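You operate a simulated robot arm through the tools that you are given. There is no shell and no other tool.

Carry out the task below with a simulated robot arm. There is one attempt and no reset: what you move stays moved.

## Task
Add one scoop from the open white tub and stir the die box powder flat.
Fine: orange scoop and blue paddle, both put back; spill none; shut the lid again.

It is judged by the outcome, as a careful person would: the job done as asked, and still so three seconds after it is handed in. It fails if anything else is knocked over, pushed out of place, dropped, spilled or broken. Lids that push on must go on centred and level and be pressed home; caps that screw on are set level and turned clockwise until they are tight.

## Robot
A 7-joint arm with a two-finger gripper, fixed in place. Base frame: the origin is at the foot of the arm, x ahead of it, y to its left, z up. Lengths are in mm, angles in degrees, forces in N, time in s.
With the tool pointing down near the work surface it reaches from about 320 to 760 mm from the base axis. Its first joint turns from -166.0 to 166.0 degrees. Payload 1.71 kg.
The tool frame sits at the grasp point between the pads (the TCP): z along the fingers, y along the line on which they close. The tips reach 20 mm beyond it. The gripper opens to 96 mm. The gripper's body begins 113 mm behind the TCP.
Orientation is that of the tool frame in the base frame, as [roll, pitch, yaw] about the fixed x, y, z axes, in that order (R = Rz(yaw) Ry(pitch) Rx(roll)). With the fingers straight down and closing along the base's y, the tool's x points along the base's -x, its y along +y and its z along -z.

## Interface
- The arm moves only by the tool arm_command. Its arguments are lists of equal length, an entry for each row: "slide": the shift along the tool's x, y, z in mm, a list of three; "dr": the turn, a rotation vector about the tool's x, y, z in degrees, a list of three; "gripper": the finger opening in mm, from 0 to 96. In form: {"slide": [[tx, ty, tz], ...], "dr": [[ax, ay, az], ...], "gripper": [gripper, ...]}. A call has 1 to 20 rows; each row is the pose to reach, as a shift and turn from the pose commanded when the call began, along the tool's axes at that moment. A row lasts 0.2 s, in which the tool goes at most 50 mm and 8.6 degrees; a call with a longer step from one row to the next is refused whole, and so is a gripper value outside its range. A pose out of reach is approached as far as the arm can. The call stops where the force on the tool passes 70 N (or 10 N more than at its start, if that is more) or the arm is blocked; 0.2 s more then pass. The fingers move at their own pace (about 153 mm/s each) and stop on an object; they squeeze with about 27 N. The grip force told is the motor's: it shows also when the fingers shut on nothing. Time passes only in rows, and 0.2 s behind the last, so rows that repeat a pose let the fingers close. It gives the time, the measured TCP pose, the force on the tool (base axes), the opening and the grip force at its end, in the units of the frame above (readings bear some noise), with the torque about the TCP (base axes, N m) and any sound that the robot's microphone picked up, and new pictures: "show" is both (left out), scene, wrist or none.
- Cameras (640 x 400 px; columns grow to the right, rows downward): "scene" is fixed at [400.6, -499.4, 1641.8]; the picture's right is [0.91, -0.41, 0.00], its down [-0.27, -0.59, -0.76] and it looks along [0.31, 0.69, -0.65] (base axes); focal length 214 px, centre (320, 200). "wrist" rides on the gripper at [66, 14, -145] in the tool frame; the picture's right is [-0.21, 0.98, 0.00], its down [-0.88, -0.18, -0.45] and it looks along [-0.44, -0.09, 0.90] (tool axes); focal length 275 px, centre (320, 200). There is no depth. A picture from a camera that has moved, and an enlarged one, comes with that camera's place and axes in the base frame and with its lens.
- raise_lower(by): slides the trunk up (or, below 0, down) by that many mm; the arm rides with it, the base frame stays. It gives what a move gives, with no picture.
- zoom(camera, box): a new picture of the part [left, top, right, bottom] of that camera's present view, enlarged. It takes no simulated time.
- sign_off(): hands the job in; it is judged then, once.

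Places have to be worked out from the pictures, the camera data and where the tool is seen. Open the gripper and draw the arm clear of the work before you hand the job in, unless the task says otherwise.

The tools are called after "Request:" by a JSON object that holds its "method" and its "body". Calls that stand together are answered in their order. arm_command: Moves the arm, as the interface text tells. Its arguments: {"type":"object","properties":{"slide":{"type":"array","items":{"type":"array","items":{"type":"number"}}},"dr":{"type":"array","items":{"type":"array","items":{"type":"number"}}},"gripper":{"type":"array","items":{"type":"number"}},"show":{"type":"string","enum":["both","scene","wrist","none"]}},"required":["slide","dr","gripper"]} The other tools are called the same way: raise_lower (by) slides the trunk up or down; zoom (camera, box) takes an enlarged picture of a part of a camera's view; sign_off () hands the job in.

At the start:

```text
clock: 0.0
ee_pos: [449.2, 89.4, 1505.2]
tool_rot: [180.0, -0.2, -180.0]
force: [0.5, 0.3, -0.1]
wrist_torque: [0.02, 0.0, 0.02]
opening: 95.8
gripper_force: 0.0
trunk travel left (down, up): [-325.0, 61.0]
```

scene: 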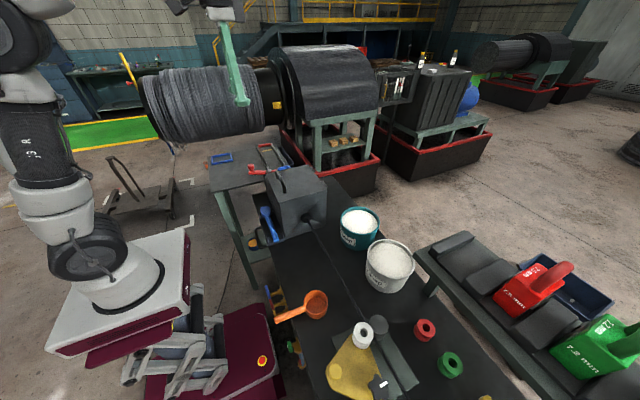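
wrist: 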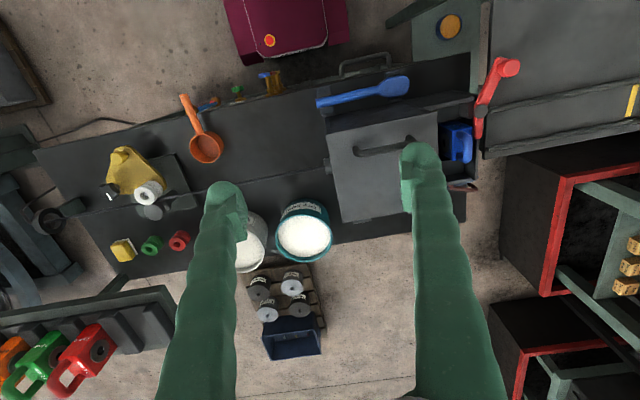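

I start by looking closely at the bench from both cameras before moving anything.

Request:
{"method": "zoom", "body": {"camera": "scene", "box": [200, 130, 440, 280]}}

Request:
{"method": "zoom", "body": {"camera": "scene", "box": [240, 250, 500, 400]}}

Request:
{"method": "zoom", "body": {"camera": "wrist", "box": [300, 40, 540, 190]}}

Request:
{"method": "zoom", "body": {"camera": "wrist", "box": [80, 60, 360, 280]}}

```text
2.67 times, centred on (320, 205) of scene
camera zoom: at [400.6, -499.4, 1641.8], right [0.91, -0.41, 0.0], down [-0.27, -0.59, -0.76], along [0.31, 0.69, -0.65], focal length 572 px, centre (320, 187)
```

zoom: 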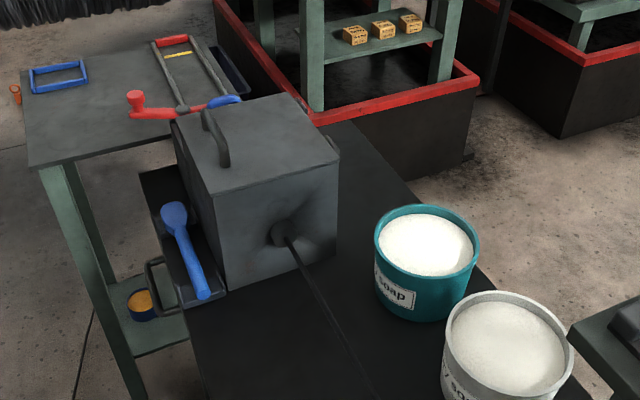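

```text
2.46 times, centred on (370, 325) of scene
camera zoom: at [400.6, -499.4, 1641.8], right [0.91, -0.41, 0.0], down [-0.27, -0.59, -0.76], along [0.31, 0.69, -0.65], focal length 528 px, centre (197, -108)
```

zoom: 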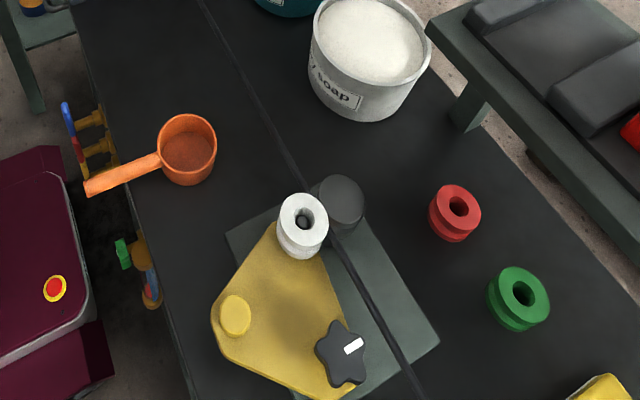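

```text
2.67 times, centred on (420, 115) of wrist
camera zoom: at [384.1, 102.4, 1648.9], right [0.21, 0.98, 0.0], down [0.88, -0.18, 0.44], along [0.43, -0.09, -0.9], focal length 734 px, centre (53, 427)
```

zoom: 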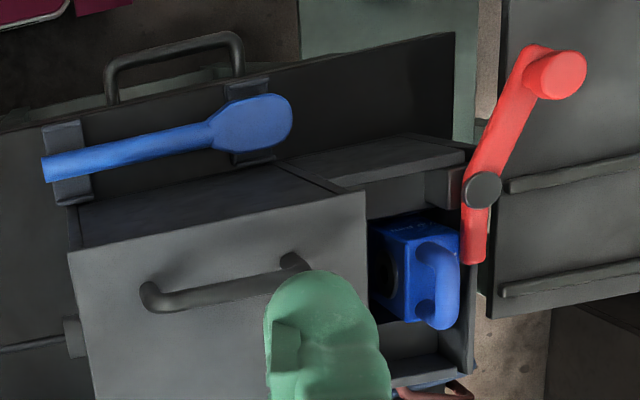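

```text
1.82 times, centred on (220, 170) of wrist
camera zoom: at [384.1, 102.4, 1648.9], right [0.21, 0.98, 0.0], down [0.88, -0.18, 0.44], along [0.43, -0.09, -0.9], focal length 500 px, centre (502, 254)
```

zoom: 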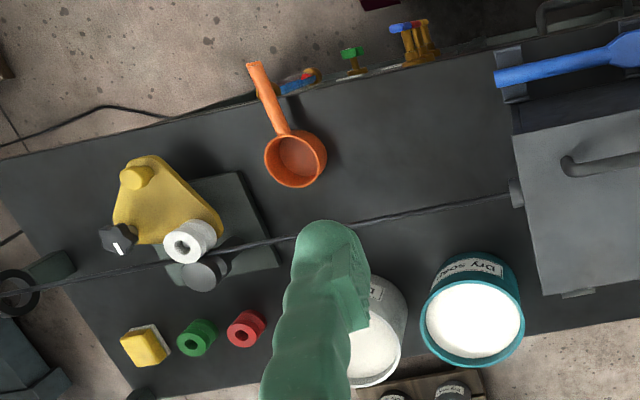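

The scene shows a grey die box with a lid and bar handle (lid about x 500–690, y 85–291, z≈1135). The blue paddle lies in front of it (y 82–290, z≈955), the orange scoop is near (508,-223,950) and the white tub near (781,-223,1019). I'll bring the wrist camera over the scoop for a closer look.

Request:
{"method": "arm_command", "body": {"slide": [[-3, -35, 28], [-7, -69, 57], [-10, -104, 85], [-14, -139, 113], [-17, -173, 142], [-21, -208, 170], [-24, -243, 198], [-28, -277, 227], [-31, -312, 255]], "dr": [[0, 0, 0], [0, 0, 0], [0, 0, 0], [0, 0, 0], [0, 0, 0], [0, 0, 0], [0, 0, 0], [0, 0, 0], [0, 0, 0]], "gripper": [96, 96, 96, 96, 96, 96, 96, 96, 96]}}

```text
clock: 2.0
ee_pos: [461.8, -220.6, 1256.5]
tool_rot: [180.0, 0.8, 179.9]
force: [0.2, 0.0, 0.1]
wrist_torque: [0.07, 0.03, -0.01]
opening: 96.2
gripper_force: 0.1
trunk travel left (down, up): [-325.0, 61.0]
camera wrist: at [395.1, -209.4, 1399.0], right [0.21, 0.98, 0.0], down [0.87, -0.18, 0.46], along [0.45, -0.09, -0.89], focal length 275 px, centre (320, 200)
```

scene: 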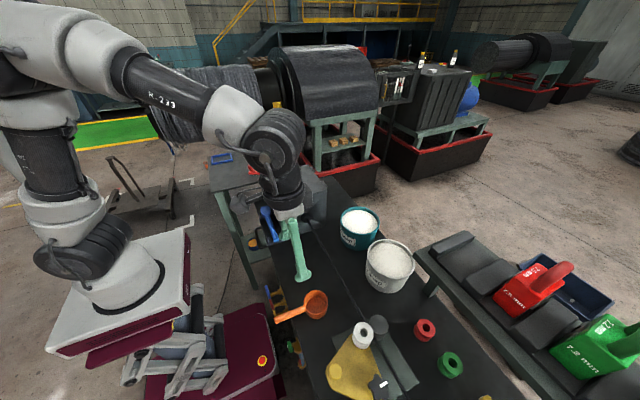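
wrist: 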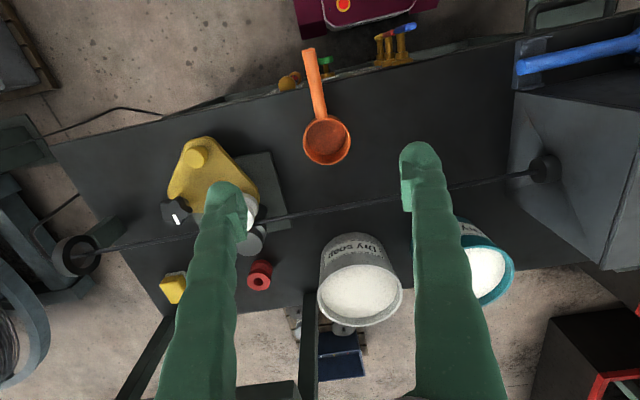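

The scoop is directly in view now. I'll zoom in on it and on the tubs.

Request:
{"method": "zoom", "body": {"camera": "wrist", "box": [260, 30, 420, 180]}}

Request:
{"method": "zoom", "body": {"camera": "wrist", "box": [290, 210, 530, 350]}}

Request:
{"method": "arm_command", "body": {"slide": [[0, 0, 0], [0, 0, 0]], "dr": [[0, 0, 0], [0, 0, 0]], "gripper": [96, 96], "show": "none"}}

```text
2.67 times, centred on (340, 105) of wrist
camera zoom: at [395.1, -209.4, 1399.0], right [0.21, 0.98, 0.0], down [0.87, -0.18, 0.46], along [0.45, -0.09, -0.89], focal length 734 px, centre (267, 453)
```

zoom: 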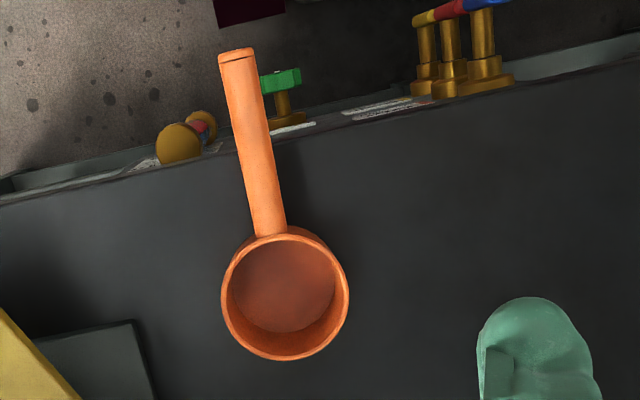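

```text
2.67 times, centred on (410, 280) of wrist
camera zoom: at [395.1, -209.4, 1399.0], right [0.21, 0.98, 0.0], down [0.87, -0.18, 0.46], along [0.45, -0.09, -0.89], focal length 734 px, centre (80, -13)
```

zoom: 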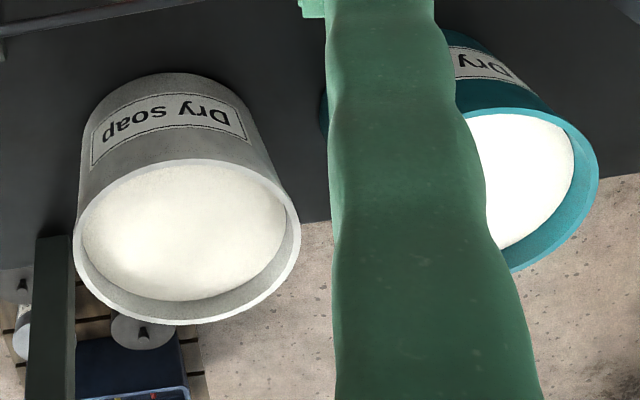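

```text
clock: 2.6
ee_pos: [462.1, -219.4, 1257.0]
tool_rot: [179.9, 1.0, -180.0]
force: [-0.8, -0.4, -0.1]
wrist_torque: [-0.04, -0.02, -0.02]
opening: 95.9
gripper_force: 0.0
trunk travel left (down, up): [-325.0, 61.0]
```

There is an 18 mm steady gap in x between what I commanded and what I measured. I'll make a small test move to see whether it is a reach limit.

Request:
{"method": "arm_command", "body": {"slide": [[0, 0, -20], [0, 0, -40], [0, 0, -40]], "dr": [[0, 0, 0], [0, 0, 0], [0, 0, 0]], "gripper": [96, 96, 96], "show": "none"}}

Request:
{"method": "arm_command", "body": {"slide": [[-20, 0, 0], [-40, 0, 0], [-40, 0, 0]], "dr": [[0, 0, 0], [0, 0, 0], [0, 0, 0]], "gripper": [96, 96, 96], "show": "none"}}

```text
clock: 3.4
ee_pos: [460.6, -221.5, 1298.2]
tool_rot: [-180.0, 0.8, -180.0]
force: [-0.4, -0.2, 0.4]
wrist_torque: [0.02, -0.02, -0.02]
opening: 96.1
gripper_force: 0.1
trunk travel left (down, up): [-325.0, 61.0]
```

```text
clock: 4.2
ee_pos: [499.7, -222.4, 1298.0]
tool_rot: [-180.0, 0.8, -179.9]
force: [0.1, -0.7, 0.1]
wrist_torque: [-0.01, -0.06, -0.01]
opening: 96.0
gripper_force: 0.0
trunk travel left (down, up): [-325.0, 61.0]
```

Relative moves now track well, so I'll work from measured poses. Next I'll go over to the die box for a closer view of the lid, its handle and the paddle rack.

Request:
{"method": "arm_command", "body": {"slide": [[4, 41, -5], [8, 82, -10], [12, 123, -16], [16, 165, -21], [20, 206, -26], [24, 247, -31], [28, 288, -36], [32, 330, -42], [36, 371, -47], [40, 412, -52], [40, 412, -52]], "dr": [[0, 0, 0], [0, 0, 0], [0, 0, 0], [0, 0, 0], [0, 0, 0], [0, 0, 0], [0, 0, 0], [0, 0, 0], [0, 0, 0], [0, 0, 0], [0, 0, 0]], "gripper": [96, 96, 96, 96, 96, 96, 96, 96, 96, 96, 96]}}

```text
clock: 6.6
ee_pos: [460.1, 188.3, 1348.6]
tool_rot: [180.0, 0.9, 179.9]
force: [0.9, -0.7, -0.9]
wrist_torque: [0.03, 0.03, -0.01]
opening: 95.9
gripper_force: 0.2
trunk travel left (down, up): [-325.0, 61.0]
camera wrist: at [393.1, 200.3, 1491.5], right [0.21, 0.98, 0.0], down [0.87, -0.18, 0.46], along [0.45, -0.09, -0.89], focal length 275 px, centre (320, 200)
```

scene: 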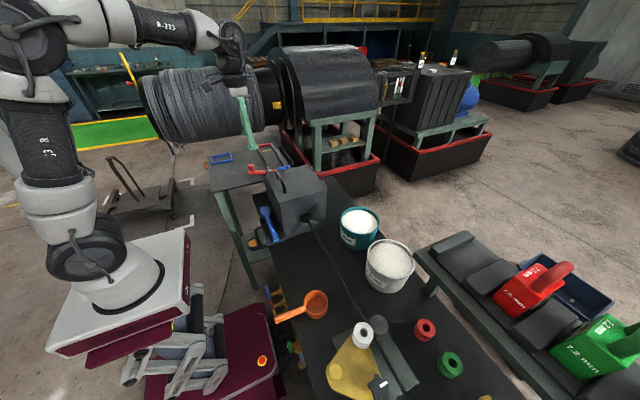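
wrist: 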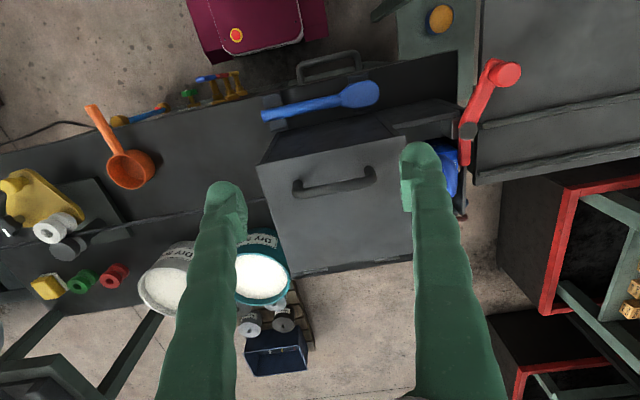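

Request:
{"method": "zoom", "body": {"camera": "wrist", "box": [240, 60, 440, 290]}}

Request:
{"method": "zoom", "body": {"camera": "scene", "box": [240, 150, 340, 250]}}

Request:
{"method": "zoom", "body": {"camera": "wrist", "box": [240, 60, 400, 150]}}

```text
1.74 times, centred on (340, 175) of wrist
camera zoom: at [393.1, 200.3, 1491.5], right [0.21, 0.98, 0.0], down [0.87, -0.18, 0.46], along [0.45, -0.09, -0.89], focal length 479 px, centre (285, 244)
```

zoom: 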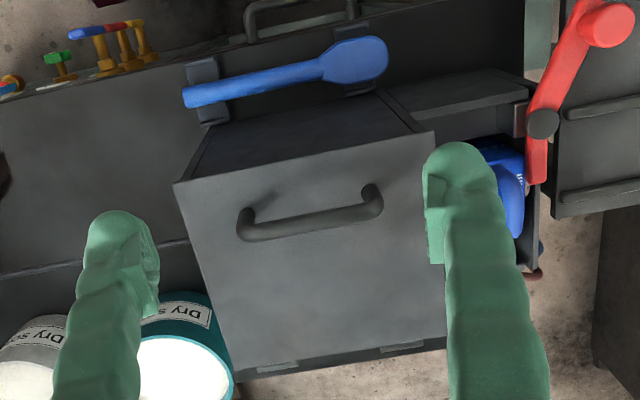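

```text
4.00 times, centred on (290, 200) of scene
camera zoom: at [400.6, -499.4, 1641.8], right [0.91, -0.41, 0.0], down [-0.27, -0.59, -0.76], along [0.31, 0.69, -0.65], focal length 858 px, centre (440, 200)
```

zoom: 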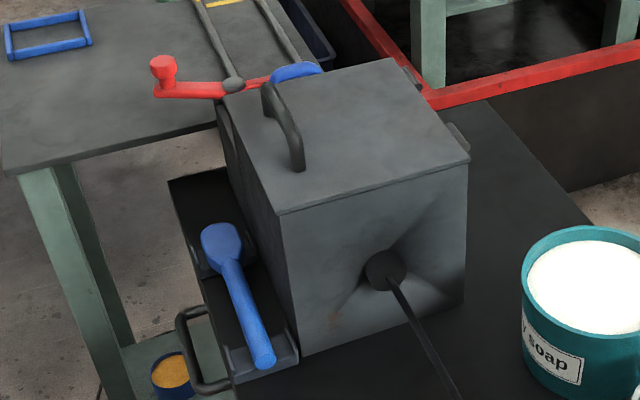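

```text
4.00 times, centred on (320, 105) of wrist
camera zoom: at [393.1, 200.3, 1491.5], right [0.21, 0.98, 0.0], down [0.87, -0.18, 0.46], along [0.45, -0.09, -0.89], focal length 1101 px, centre (320, 580)
```

zoom: 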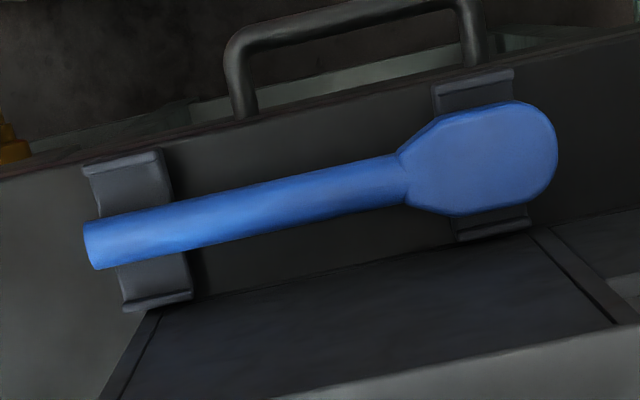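

The lid hinges are on the far (+x) edge and the bar handle runs along y at about x≈545, z≈1150. I'll turn the gripper 90° so it can straddle the bar, and hover well above it for a check.

Request:
{"method": "arm_command", "body": {"slide": [[-8, 0, 0], [-16, 0, 5], [-24, 0, 10], [-32, 0, 20], [-40, 0, 30], [-48, 0, 40], [-56, 0, 50], [-64, 0, 60], [-72, 0, 70], [-80, 0, 80], [-85, 0, 90], [-85, 0, 90]], "dr": [[0, 0, -8.2], [0, 0, -16.4], [0, 0, -24.6], [0, 0, -32.8], [0, 0, -41], [0, 0, -49.2], [0, 0, -57.4], [0, 0, -65.6], [0, 0, -73.8], [0, 0, -82], [0, 0, -90], [0, 0, -90]], "gripper": [96, 96, 96, 96, 96, 96, 96, 96, 96, 96, 96, 96]}}

```text
clock: 9.2
ee_pos: [544.5, 189.6, 1260.2]
tool_rot: [-179.2, 0.0, -89.9]
force: [0.1, -1.1, -0.5]
wrist_torque: [0.02, -0.02, -0.01]
opening: 95.8
gripper_force: 0.0
trunk travel left (down, up): [-325.0, 61.0]
camera wrist: at [529.8, 122.1, 1403.1], right [-0.98, 0.2, -0.01], down [0.18, 0.88, 0.45], along [0.1, 0.43, -0.89], focal length 275 px, centre (320, 200)
```

scene: 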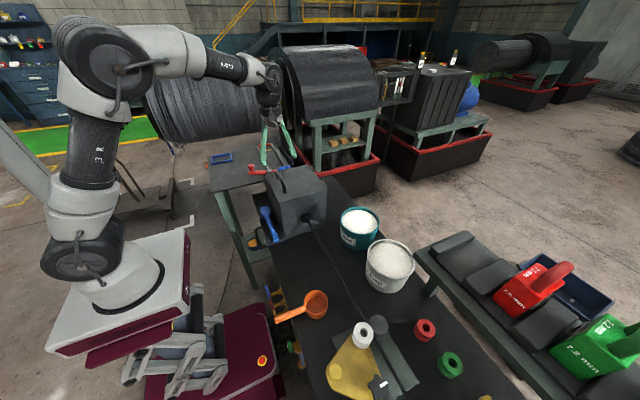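
wrist: 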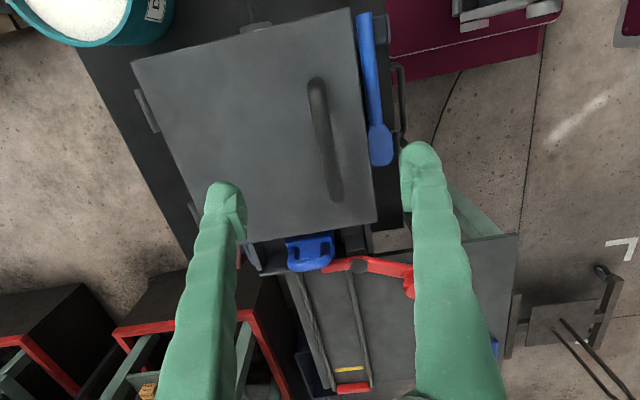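

Request:
{"method": "zoom", "body": {"camera": "wrist", "box": [240, 50, 420, 230]}}

```text
2.22 times, centred on (330, 140) of wrist
camera zoom: at [529.8, 122.1, 1403.1], right [-0.98, 0.2, -0.01], down [0.18, 0.88, 0.45], along [0.1, 0.43, -0.89], focal length 612 px, centre (298, 333)
```

zoom: 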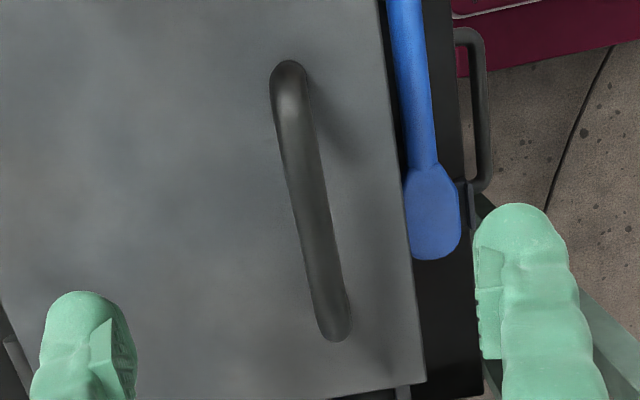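

The bar is about 14 mm thick at x≈541, y 137–243, centre z≈1146, over a lid top at z≈1128. Since the opened lid would carry the handle to the far side, I plan to hold the bar end-on with the tool horizontal along +y and roll with the lid. I'll back off to -y and tilt the tool horizontal in free air.

Request:
{"method": "arm_command", "body": {"slide": [[15, 0, -10], [31, 0, -20], [46, 0, -30], [62, 0, -40], [77, 0, -40], [93, 1, -40], [108, 2, -40], [124, 3, -40], [139, 3, -40], [155, 3, -40], [170, 3, -40], [170, 3, -40]], "dr": [[0, -8.2, 0], [0, -16.4, 0], [0, -24.6, 0], [0, -32.8, 0], [0, -41, 0], [0, -49.2, 0], [0, -57.4, 0], [0, -65.6, 0], [0, -73.8, 0], [0, -82, 0], [0, -90, 0], [0, -90, 0]], "gripper": [96, 96, 96, 96, 96, 96, 96, 96, 96, 96, 60, 60]}}

```text
clock: 11.8
ee_pos: [541.8, 20.0, 1300.6]
tool_rot: [-89.8, 89.2, 0.2]
force: [0.5, -0.6, -1.3]
wrist_torque: [-0.02, -0.01, -0.01]
opening: 59.9
gripper_force: 0.1
trunk travel left (down, up): [-325.0, 61.0]
camera wrist: at [529.4, -126.8, 1233.2], right [-0.98, 0.0, 0.19], down [0.17, -0.44, 0.88], along [0.08, 0.9, 0.44], focal length 275 px, centre (320, 200)
```

scene: 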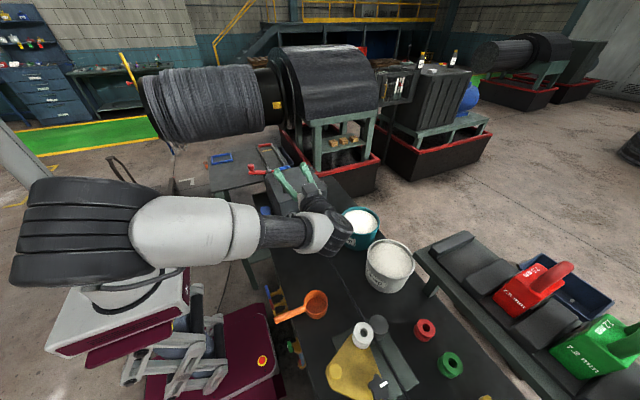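
wrist: 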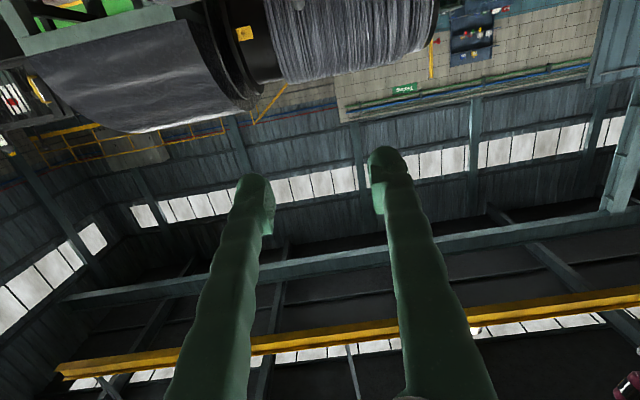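

The tool is now horizontal along +y. Before touching the lid I'll rehearse the full roll and the end-of-arc position in free air to confirm the wrist has the range.

Request:
{"method": "arm_command", "body": {"slide": [[0, -14, 0], [0, -28, 0], [0, -42, 0], [0, -56, 0], [0, -70, 0], [0, -84, 0], [0, -98, 0], [0, -112, 0], [0, -126, 0], [0, -140, 0], [0, -160, 5], [0, -180, 10], [0, -205, 15], [0, -205, 15]], "dr": [[0, 0, 8.3], [0, 0, 16.6], [0, 0, 24.9], [0, 0, 33.2], [0, 0, 41.5], [0, 0, 49.8], [0, 0, 58.1], [0, 0, 66.4], [0, 0, 74.7], [0, 0, 83], [0, 0, 91.3], [0, 0, 99.6], [0, 0, 106], [0, 0, 106]], "gripper": [60, 60, 60, 60, 60, 60, 60, 60, 60, 60, 60, 60, 60, 60]}}

```text
clock: 14.3
ee_pos: [688.0, 23.1, 1317.2]
tool_rot: [90.3, -2.0, -179.9]
force: [-1.5, -0.4, -0.7]
wrist_torque: [0.01, 0.03, -0.15]
opening: 60.1
gripper_force: 0.2
trunk travel left (down, up): [-325.0, 61.0]
stopped in row 12: the arm was blocked; the commanded pose is now the measured one
camera wrist: at [624.6, -122.4, 1332.7], right [0.24, 0.01, 0.97], down [0.87, -0.45, -0.21], along [0.43, 0.89, -0.11], focal length 275 px, centre (320, 200)
```

scene: 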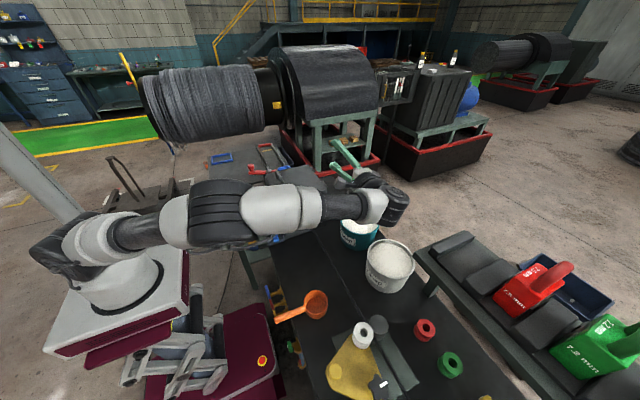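
wrist: 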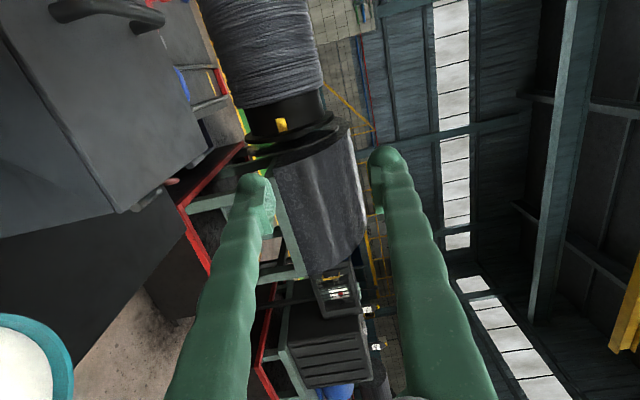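

It was blocked at x≈688 because at y≈23 the wrist sits too far out, but the real arc runs at y≈165, which is closer in. I'll rehearse again at that y, still in free air well above the lid.

Request:
{"method": "arm_command", "body": {"slide": [[0, 0, 35], [0, 0, 70], [0, 0, 105], [0, 0, 145], [-20, -12, 145], [-40, -24, 145], [-55, -36, 145], [-70, -36, 145], [-70, -36, 145]], "dr": [[0, 0, 0], [0, 0, 0], [0, 0, 0], [0, 0, 0], [0, 0, 4], [0, 0, 8], [0, 0, 12], [0, 0, 16], [0, 0, 16]], "gripper": [60, 60, 60, 60, 60, 60, 60, 60, 60]}}

```text
clock: 14.6
ee_pos: [670.7, 38.3, 1326.2]
tool_rot: [90.5, -1.2, 180.0]
force: [-1.0, 0.2, 0.1]
wrist_torque: [-0.02, 0.01, -0.08]
opening: 60.1
gripper_force: 0.1
trunk travel left (down, up): [-325.0, 61.0]
stopped in row 1: the arm was blocked; the commanded pose is now the measured one
camera wrist: at [606.0, -107.4, 1342.0], right [0.23, 0.01, 0.97], down [0.87, -0.45, -0.2], along [0.43, 0.89, -0.11], focal length 275 px, centre (320, 200)
```

scene: 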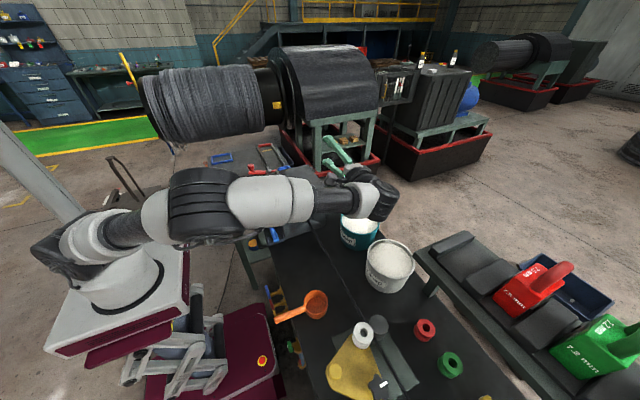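
wrist: 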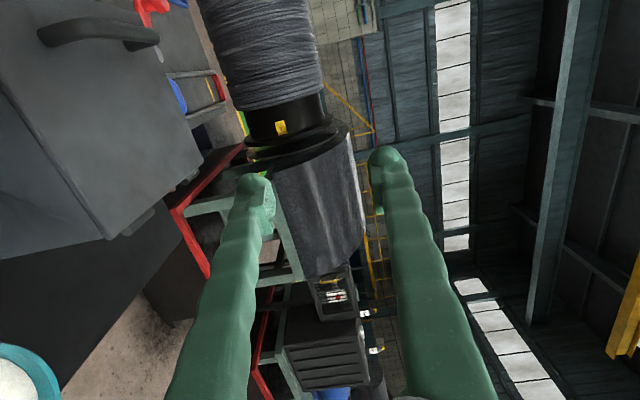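

The arm seems to have run into a joint limit in this posture (it drifted sideways instead of going +y). I'll unwind the roll and go back to the earlier clear pose.

Request:
{"method": "arm_command", "body": {"slide": [[12, 0, 0], [24, 0, 0], [36, -2, 0], [48, -4, 0], [60, -6, 0], [72, -8, 0], [84, -10, 0], [96, -14, 0], [108, -18, 0], [119, -22, 0], [130, -26, 0], [130, -26, 0]], "dr": [[0, 0, -8.4], [0, 0, -16.8], [0, 0, -25.2], [0, 0, -33.6], [0, 0, -42], [0, 0, -50.4], [0, 0, -58.8], [0, 0, -67.2], [0, 0, -75.6], [0, 0, -84], [0, 0, -92], [0, 0, -92]], "gripper": [60, 60, 60, 60, 60, 60, 60, 60, 60, 60, 60, 60]}}

```text
clock: 17.2
ee_pos: [542.7, 39.8, 1301.7]
tool_rot: [-119.3, 89.2, -29.2]
force: [0.3, 0.3, 0.7]
wrist_torque: [0.04, -0.03, 0.04]
opening: 60.3
gripper_force: 0.1
trunk travel left (down, up): [-325.0, 61.0]
camera wrist: at [530.4, -107.3, 1235.3], right [-0.98, 0.0, 0.19], down [0.17, -0.44, 0.88], along [0.08, 0.9, 0.43], focal length 275 px, centre (320, 200)
```

scene: 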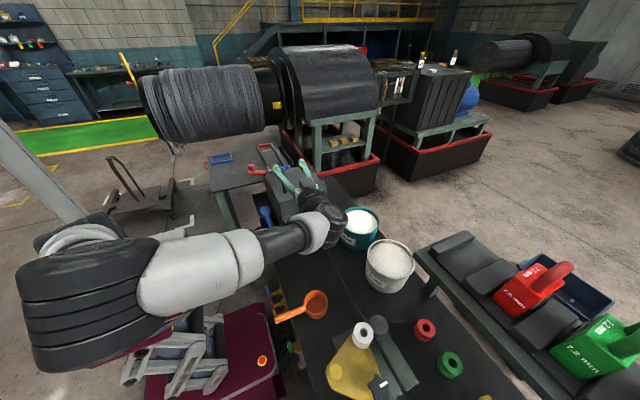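
wrist: 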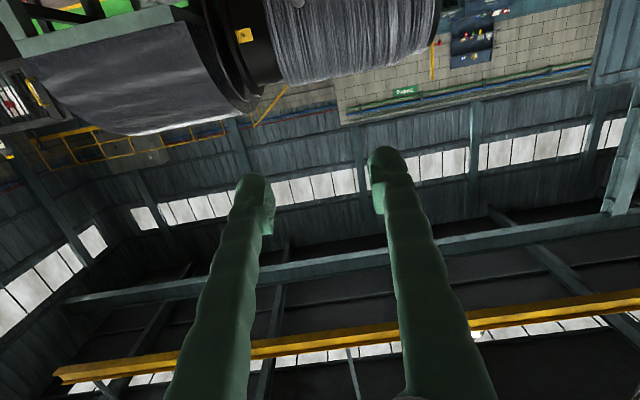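

Everything is clear again, but the elbow has swung low to the side, so I'd rather not use this posture. I'll reverse the tilt back to tool-down above the handle and recover the normal elbow-up posture.

Request:
{"method": "arm_command", "body": {"slide": [[0, 0, 10], [0, 0, 20], [0, 0, 35], [0, 0, 50], [0, 0, 65], [0, 0, 80], [0, 0, 95], [0, 0, 110], [0, 0, 125], [0, 0, 140], [10, 0, 148], [10, 0, 148]], "dr": [[0, 8.2, 0], [0, 16.4, 0], [0, 24.6, 0], [0, 32.8, 0], [0, 41, 0], [0, 49.2, 0], [0, 57.4, 0], [0, 65.6, 0], [0, 73.8, 0], [0, 82, 0], [0, 90, 0], [0, 90, 0]], "gripper": [60, 60, 60, 60, 60, 60, 60, 60, 60, 60, 60, 60]}}

```text
clock: 19.8
ee_pos: [542.9, 186.5, 1290.9]
tool_rot: [-179.2, -0.5, -90.1]
force: [-0.4, 0.7, 0.2]
wrist_torque: [0.05, -0.01, 0.02]
opening: 59.9
gripper_force: 0.0
trunk travel left (down, up): [-325.0, 61.0]
camera wrist: at [528.1, 121.3, 1435.3], right [-0.98, 0.21, -0.01], down [0.18, 0.88, 0.44], along [0.1, 0.43, -0.9], focal length 275 px, centre (320, 200)
```

scene: 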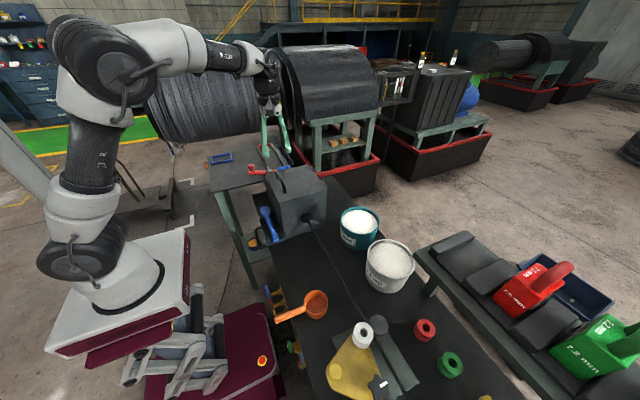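
wrist: 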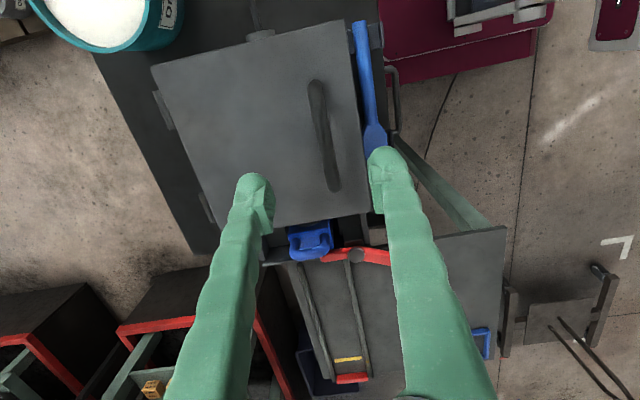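

The elbow is back up. The fingers straddle the bar in x (bar ≈541.5), so I'll lower with the tips ending about 7 mm below the bar's centre and stop before closing.

Request:
{"method": "arm_command", "body": {"slide": [[0, 0, 30], [0, 1, 60], [0, 1, 90], [0, 1, 110], [0, 1, 122], [0, 1, 132], [0, 1, 132]], "dr": [[0, 0, 0], [0, 0, 0], [0, 0, 0], [0, 0, 0], [0, 0, 0], [0, 0, 0], [0, 0, 0]], "gripper": [50, 45, 40, 40, 40, 40, 40]}}

```text
clock: 21.4
ee_pos: [542.7, 185.2, 1160.0]
tool_rot: [-179.3, -0.4, -90.0]
force: [0.7, 0.8, 0.1]
wrist_torque: [0.0, -0.01, -0.02]
opening: 40.0
gripper_force: 0.1
trunk travel left (down, up): [-325.0, 61.0]
camera wrist: at [528.3, 120.2, 1303.5], right [-0.98, 0.21, -0.01], down [0.18, 0.88, 0.44], along [0.1, 0.43, -0.9], focal length 275 px, centre (320, 200)
```

scene: 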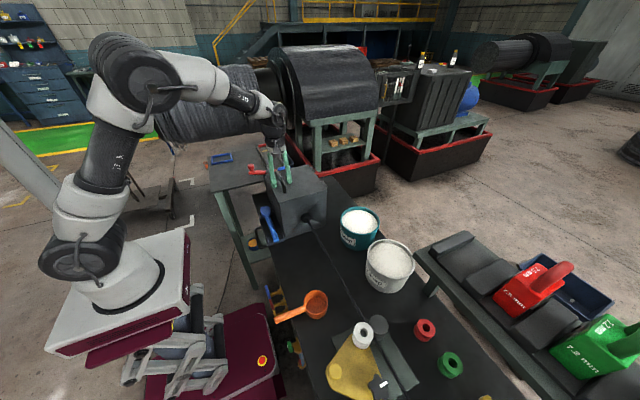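
wrist: 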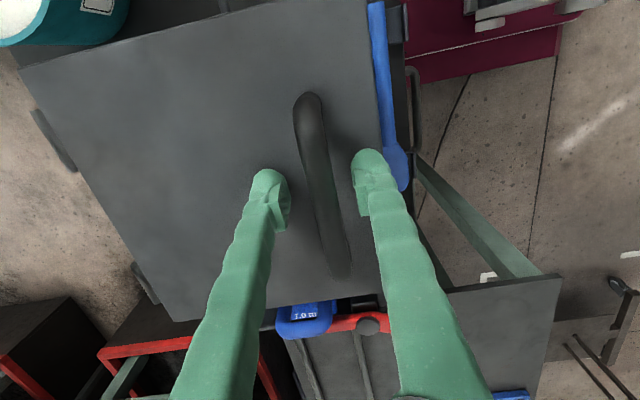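

Request:
{"method": "zoom", "body": {"camera": "wrist", "box": [230, 80, 410, 300]}}

Request:
{"method": "zoom", "body": {"camera": "scene", "box": [240, 130, 340, 250]}}

```text
1.82 times, centred on (320, 190) of wrist
camera zoom: at [528.3, 120.2, 1303.5], right [-0.98, 0.21, -0.01], down [0.18, 0.88, 0.44], along [0.1, 0.43, -0.9], focal length 500 px, centre (320, 218)
```

zoom: 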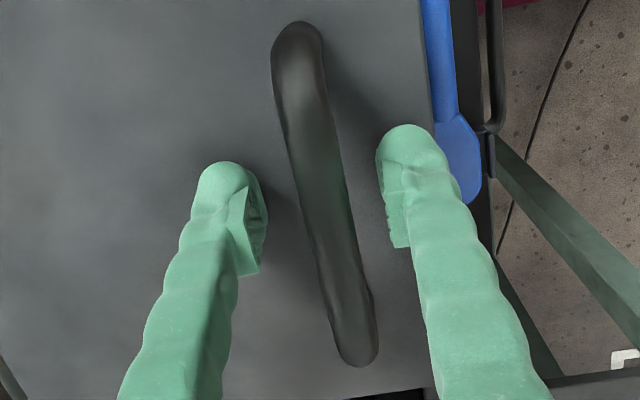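

```text
3.33 times, centred on (290, 190) of scene
camera zoom: at [400.6, -499.4, 1641.8], right [0.91, -0.41, 0.0], down [-0.27, -0.59, -0.76], along [0.31, 0.69, -0.65], focal length 715 px, centre (420, 233)
```

zoom: 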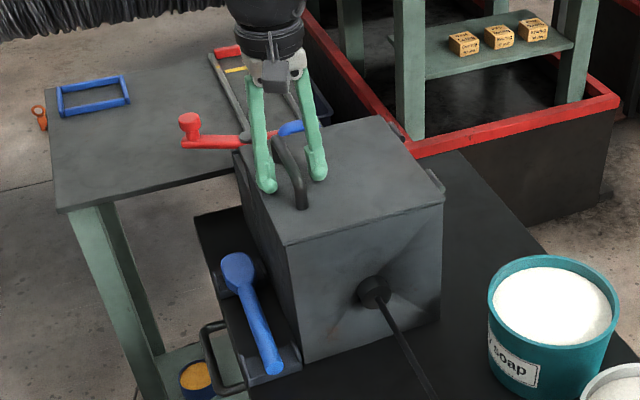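

The bar sits between the pads, so I'll close on it.

Request:
{"method": "arm_command", "body": {"slide": [[0, 0, 0], [0, 0, 0], [0, 0, 0]], "dr": [[0, 0, 0], [0, 0, 0], [0, 0, 0]], "gripper": [10, 5, 5], "show": "wrist"}}

```text
clock: 22.2
ee_pos: [541.4, 187.0, 1160.2]
tool_rot: [-179.3, -0.3, -90.0]
force: [-11.3, -0.9, -1.6]
wrist_torque: [-0.12, -0.17, 0.02]
opening: 11.5
gripper_force: 4.2
trunk travel left (down, up): [-325.0, 61.0]
camera wrist: at [526.8, 120.3, 1303.9], right [-0.98, 0.21, -0.01], down [0.18, 0.88, 0.44], along [0.1, 0.43, -0.9], focal length 275 px, centre (320, 200)
```

wrist: 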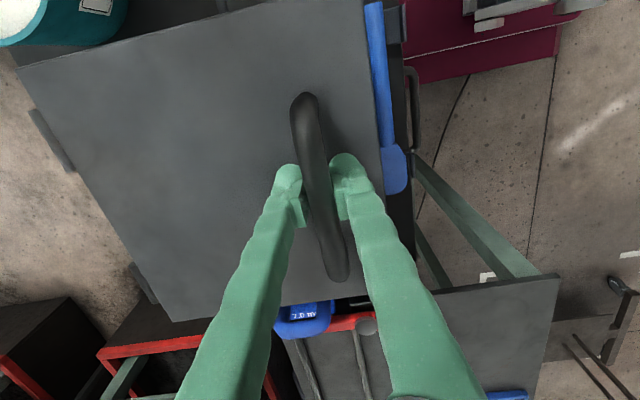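

The opening is 11.5 mm on the bar with a sideways force of about -11 N, so I'll nudge the tool 1.5 mm towards -x to centre it and command a full squeeze.

Request:
{"method": "arm_command", "body": {"slide": [[0, 1, 0], [0, 1.5, 0], [0, 1.5, 0]], "dr": [[0, 0, 0], [0, 0, 0], [0, 0, 0]], "gripper": [0, 0, 0], "show": "none"}}

```text
clock: 23.0
ee_pos: [540.1, 186.7, 1159.5]
tool_rot: [-179.3, -0.4, -90.0]
force: [-11.6, -0.2, 0.0]
wrist_torque: [-0.12, -0.17, -0.06]
opening: 7.5
gripper_force: 35.4
trunk travel left (down, up): [-325.0, 61.0]
```

Request:
{"method": "zoom", "body": {"camera": "wrist", "box": [250, 80, 410, 300]}}

Request:
{"method": "zoom", "body": {"camera": "scene", "box": [250, 140, 330, 220]}}

```text
1.82 times, centred on (330, 190) of wrist
camera zoom: at [525.5, 120.3, 1304.0], right [-0.98, 0.21, -0.01], down [0.18, 0.88, 0.44], along [0.1, 0.43, -0.9], focal length 500 px, centre (302, 218)
```

zoom: 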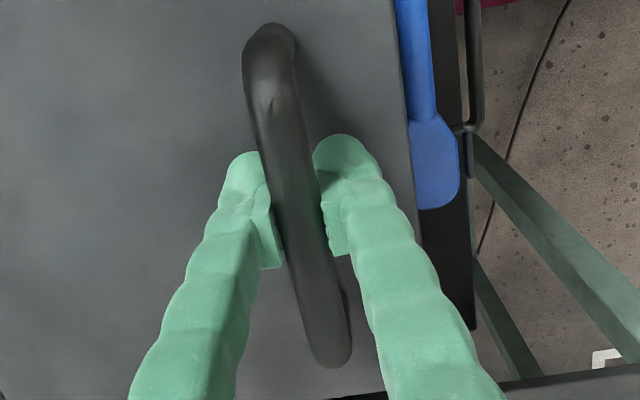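

```text
5.00 times, centred on (290, 180) of scene
camera zoom: at [400.6, -499.4, 1641.8], right [0.91, -0.41, 0.0], down [-0.27, -0.59, -0.76], along [0.31, 0.69, -0.65], focal length 1072 px, centre (470, 300)
```

zoom: 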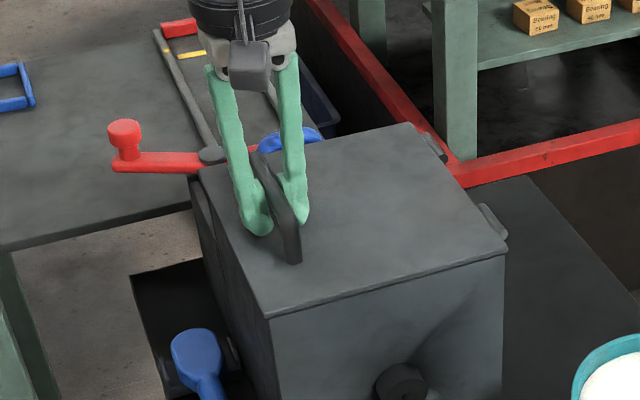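

Request:
{"method": "arm_command", "body": {"slide": [[0, 1, 0], [0, 1.5, 0], [0, 1.5, 0]], "dr": [[0, 0, 0], [0, 0, 0], [0, 0, 0]], "gripper": [0, 0, 0], "show": "none"}}

```text
clock: 23.8
ee_pos: [540.1, 186.3, 1159.8]
tool_rot: [-179.2, -0.3, -90.0]
force: [-4.1, -2.2, 0.1]
wrist_torque: [0.1, -0.11, -0.02]
opening: 7.2
gripper_force: 35.3
trunk travel left (down, up): [-325.0, 61.0]
```

The force is now balanced, so I'll start lifting along the hinge arc with a small 10° step and watch the forces.

Request:
{"method": "arm_command", "body": {"slide": [[0, -1, -7], [0, -2.7, -14], [0, -4.5, -21], [0, -6.6, -27.7], [0, -6.6, -27.7]], "dr": [[0, 0, 0], [0, 0, 0], [0, 0, 0], [0, 0, 0], [0, 0, 0]], "gripper": [0, 0, 0, 0, 0]}}

```text
clock: 25.0
ee_pos: [549.2, 186.9, 1187.6]
tool_rot: [-179.3, -0.4, -90.2]
force: [10.6, 0.7, -8.3]
wrist_torque: [-0.2, 0.14, -0.12]
opening: 7.4
gripper_force: 34.9
trunk travel left (down, up): [-325.0, 61.0]
camera wrist: at [534.3, 120.3, 1330.3], right [-0.98, 0.21, -0.01], down [0.18, 0.88, 0.44], along [0.1, 0.43, -0.9], focal length 275 px, centre (320, 200)
```

scene: 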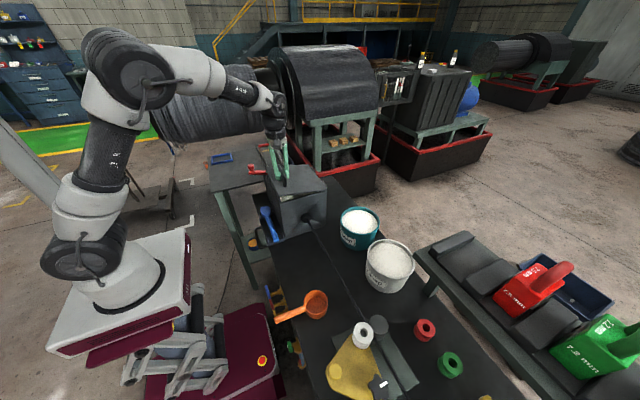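
wrist: 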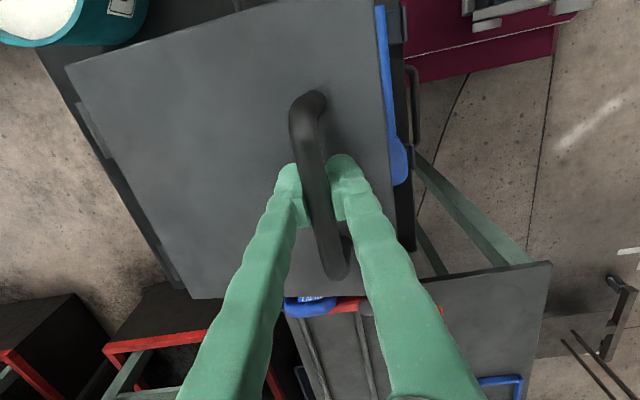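

The lid is lifting with about 8 N at the handle, and the arc pulls slightly more towards +x than predicted, so I'll adjust. I'll move down 2 mm along the arc to see whether the hinge has holding friction, by looking for a force change.

Request:
{"method": "arm_command", "body": {"slide": [[0, -1, 0], [0, -1, 0]], "dr": [[0, 0, 0], [0, 0, 0]], "gripper": [0, 0], "show": "none"}}

Request:
{"method": "arm_command", "body": {"slide": [[0, 0.5, 3], [0, 0.5, 3], [0, 0.5, 3]], "dr": [[0, 0, 0], [0, 0, 0], [0, 0, 0]], "gripper": [0, 0, 0], "show": "none"}}

```text
clock: 25.6
ee_pos: [550.0, 184.9, 1185.6]
tool_rot: [-179.4, -0.6, -90.0]
force: [7.1, -2.2, -4.8]
wrist_torque: [0.1, 0.09, -0.09]
opening: 7.4
gripper_force: 35.3
trunk travel left (down, up): [-325.0, 61.0]
```

```text
clock: 26.4
ee_pos: [547.8, 186.2, 1182.8]
tool_rot: [-179.4, -0.5, -90.0]
force: [4.0, -0.7, -3.0]
wrist_torque: [0.24, 0.0, -0.08]
opening: 7.6
gripper_force: 35.3
trunk travel left (down, up): [-325.0, 61.0]
```

The force drops when I lower, which hints at hinge friction. I'll lower to about 4° and release there, so that even if it doesn't hold, the lid only settles by about a centimetre.

Request:
{"method": "arm_command", "body": {"slide": [[0, 2, 5], [0, 4, 9], [0, 4.7, 11.8], [0, 4.7, 11.8]], "dr": [[0, 0, 0], [0, 0, 0], [0, 0, 0], [0, 0, 0]], "gripper": [0, 0, 0, 0], "show": "wrist"}}

Request:
{"method": "arm_command", "body": {"slide": [[0, 0, 0], [0, 0, 0], [0, 0, 0]], "dr": [[0, 0, 0], [0, 0, 0], [0, 0, 0]], "gripper": [12, 25, 40], "show": "both"}}

```text
clock: 27.4
ee_pos: [543.3, 186.3, 1171.3]
tool_rot: [-179.4, -0.4, -90.0]
force: [8.2, -1.1, -4.4]
wrist_torque: [0.14, 0.02, -0.04]
opening: 7.3
gripper_force: 35.1
trunk travel left (down, up): [-325.0, 61.0]
camera wrist: at [528.7, 120.3, 1314.9], right [-0.98, 0.21, -0.01], down [0.18, 0.88, 0.44], along [0.1, 0.43, -0.9], focal length 275 px, centre (320, 200)
```

wrist: 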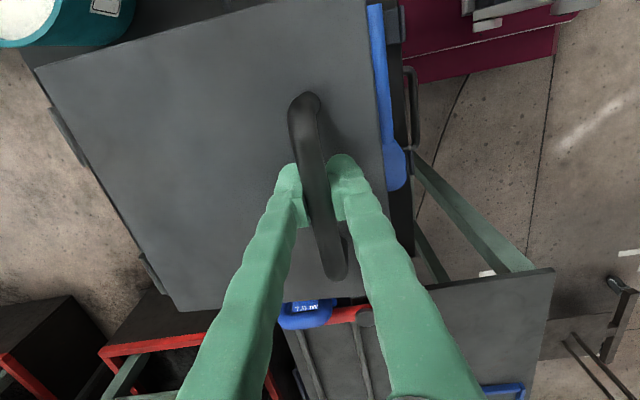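

```text
clock: 28.2
ee_pos: [543.0, 187.3, 1171.3]
tool_rot: [-179.5, -0.4, -90.0]
force: [-0.2, 0.5, 0.0]
wrist_torque: [-0.01, 0.01, -0.01]
opening: 40.5
gripper_force: 0.0
trunk travel left (down, up): [-325.0, 61.0]
camera wrist: at [527.5, 120.6, 1315.5], right [-0.98, 0.21, -0.01], down [0.18, 0.88, 0.44], along [0.1, 0.43, -0.9], focal length 275 px, centre (320, 200)
```

scene: 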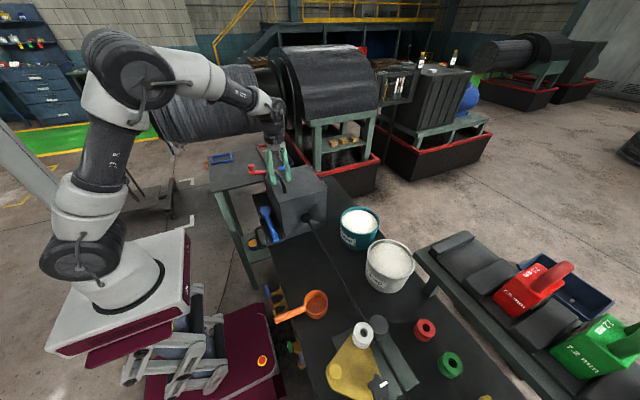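
wrist: 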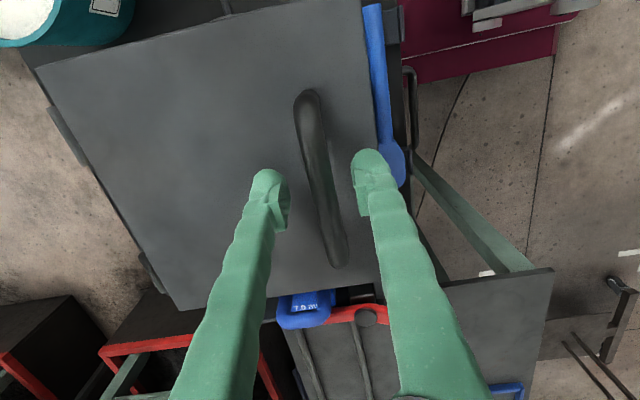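

The lid settled back closed on release, so it won't stay part-open; it must go past vertical. New idea: straddle the strip between the lid's front edge and the bar, with the near finger in front of the edge and the far finger behind the bar. Then the near finger can keep pushing the underside all the way over. I'll back off, tilt the hand 20° back and open to 64 mm above that spot.

Request:
{"method": "arm_command", "body": {"slide": [[0, 0, -25], [0, 0, -50], [0, 12, -45], [0, 24, -35], [0, 35, -22], [0, 35, -11], [0, 35, -11]], "dr": [[0, 0, 0], [0, 0, 0], [7, 0, 0], [14, 0, 0], [20, 0, 0], [20, 0, 0], [20, 0, 0]], "gripper": [40, 40, 50, 60, 64, 64, 64]}}

```text
clock: 29.8
ee_pos: [504.9, 187.5, 1182.9]
tool_rot: [-159.2, -0.4, -89.9]
force: [0.3, -0.1, 0.7]
wrist_torque: [0.01, -0.03, -0.02]
opening: 64.0
gripper_force: 0.0
trunk travel left (down, up): [-325.0, 61.0]
camera wrist: at [441.8, 120.5, 1313.6], right [-0.92, 0.2, -0.35], down [0.01, 0.88, 0.48], along [0.4, 0.43, -0.81], focal length 275 px, centre (320, 200)
```

scene: 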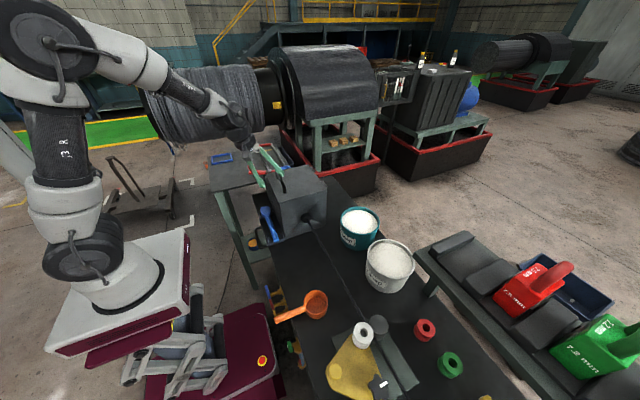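
wrist: 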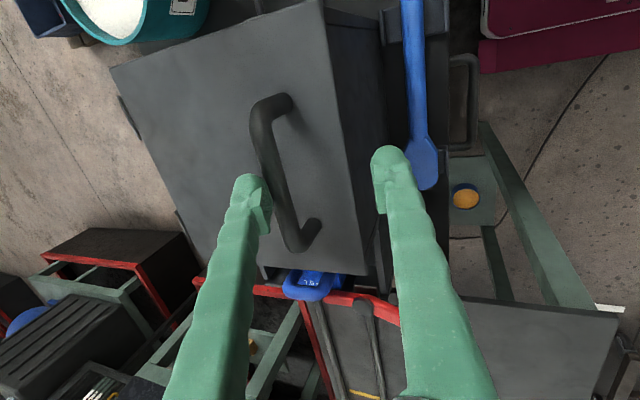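

Request:
{"method": "zoom", "body": {"camera": "wrist", "box": [220, 60, 440, 280]}}

```text
1.82 times, centred on (330, 170) of wrist
camera zoom: at [441.8, 120.5, 1313.6], right [-0.92, 0.2, -0.35], down [0.01, 0.88, 0.48], along [0.4, 0.43, -0.81], focal length 500 px, centre (302, 254)
```

zoom: 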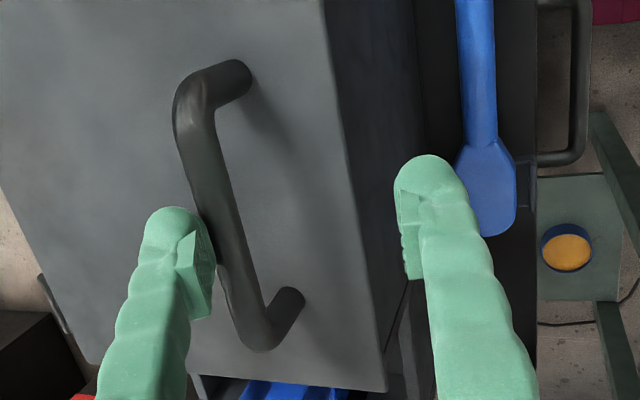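

This closer view shows the bar sits higher than I thought: centre z≈1164, about 36 mm above the lid, with a ~30 mm gap under it. A finger fits in the gap at any lid angle, so a direct bar grip can carry the lid past vertical. I'll raise the trunk for extra reach before regrasping.

Request:
{"method": "raise_lower", "body": {"by": 60}}

```text
clock: 30.8
ee_pos: [505.2, 185.9, 1243.8]
tool_rot: [-159.4, -0.2, -89.9]
force: [0.0, 0.4, -0.5]
wrist_torque: [0.0, -0.05, 0.01]
opening: 63.9
gripper_force: 0.0
trunk travel left (down, up): [-385.0, 1.0]
```

Request:
{"method": "arm_command", "body": {"slide": [[4, -5, 18], [7.9, -10.3, 37.5], [7.9, -8, 60], [7.9, -6.5, 75], [7.9, -5.4, 87.3], [7.9, -5.4, 87.3]], "dr": [[-3, 0, 0], [-5.6, 0, 0], [-5.6, 0, 0], [-5.6, 0, 0], [-5.6, 0, 0], [-5.6, 0, 0]], "gripper": [50, 42, 42, 42, 42, 42]}}

Request:
{"method": "zoom", "body": {"camera": "wrist", "box": [220, 60, 440, 280]}}

```text
clock: 32.2
ee_pos: [542.7, 177.5, 1165.3]
tool_rot: [-164.9, -0.3, -90.1]
force: [-2.1, -0.8, 3.3]
wrist_torque: [0.02, 0.13, -0.03]
opening: 42.3
gripper_force: 0.3
trunk travel left (down, up): [-385.0, 1.0]
camera wrist: at [491.5, 111.2, 1299.7], right [-0.94, 0.2, -0.26], down [0.06, 0.88, 0.47], along [0.32, 0.43, -0.84], focal length 275 px, centre (320, 200)
```

scene: 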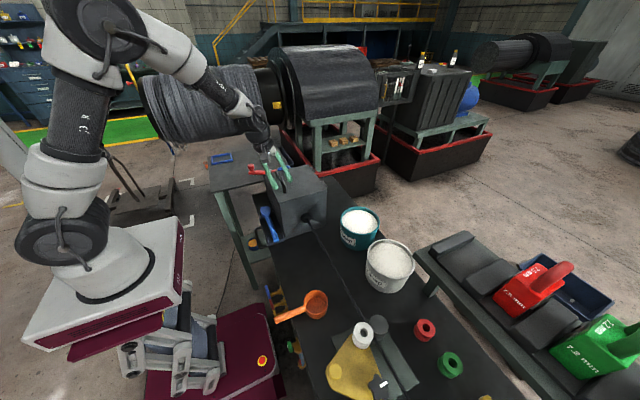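
wrist: 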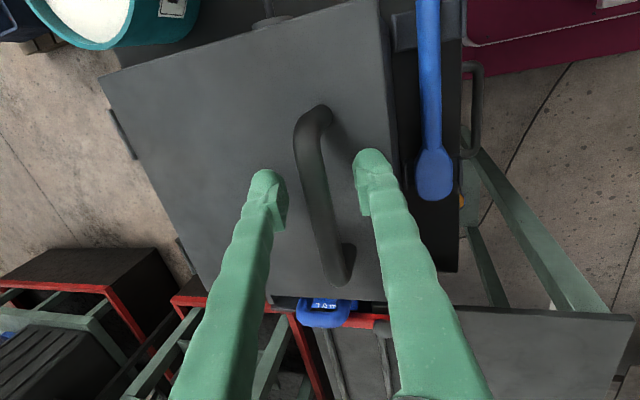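

```text
1.82 times, centred on (330, 170) of wrist
camera zoom: at [491.5, 111.2, 1299.7], right [-0.94, 0.2, -0.26], down [0.06, 0.88, 0.47], along [0.32, 0.43, -0.84], focal length 500 px, centre (302, 254)
```

zoom: 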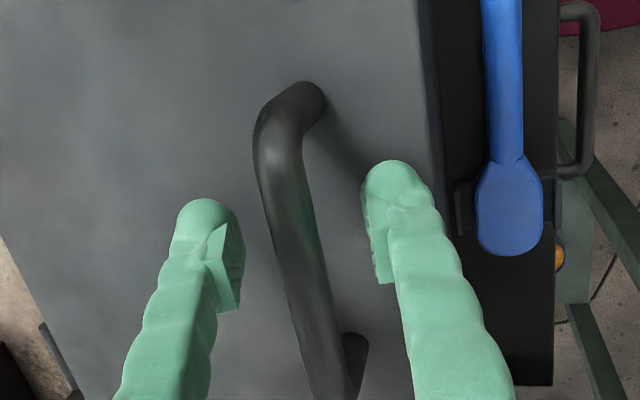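

Request:
{"method": "arm_command", "body": {"slide": [[0, 0, -2], [0, 0, -2], [0, 0, -2], [0, 0, -2]], "dr": [[0, 0, 0], [0, 0, 0], [0, 0, 0], [0, 0, 0]], "gripper": [20, 10, 5, 5], "show": "none"}}

```text
clock: 33.2
ee_pos: [542.0, 177.8, 1165.9]
tool_rot: [-165.0, -0.3, -89.9]
force: [-0.9, 0.2, -1.1]
wrist_torque: [0.12, 0.0, -0.17]
opening: 8.2
gripper_force: 34.8
trunk travel left (down, up): [-385.0, 1.0]
```

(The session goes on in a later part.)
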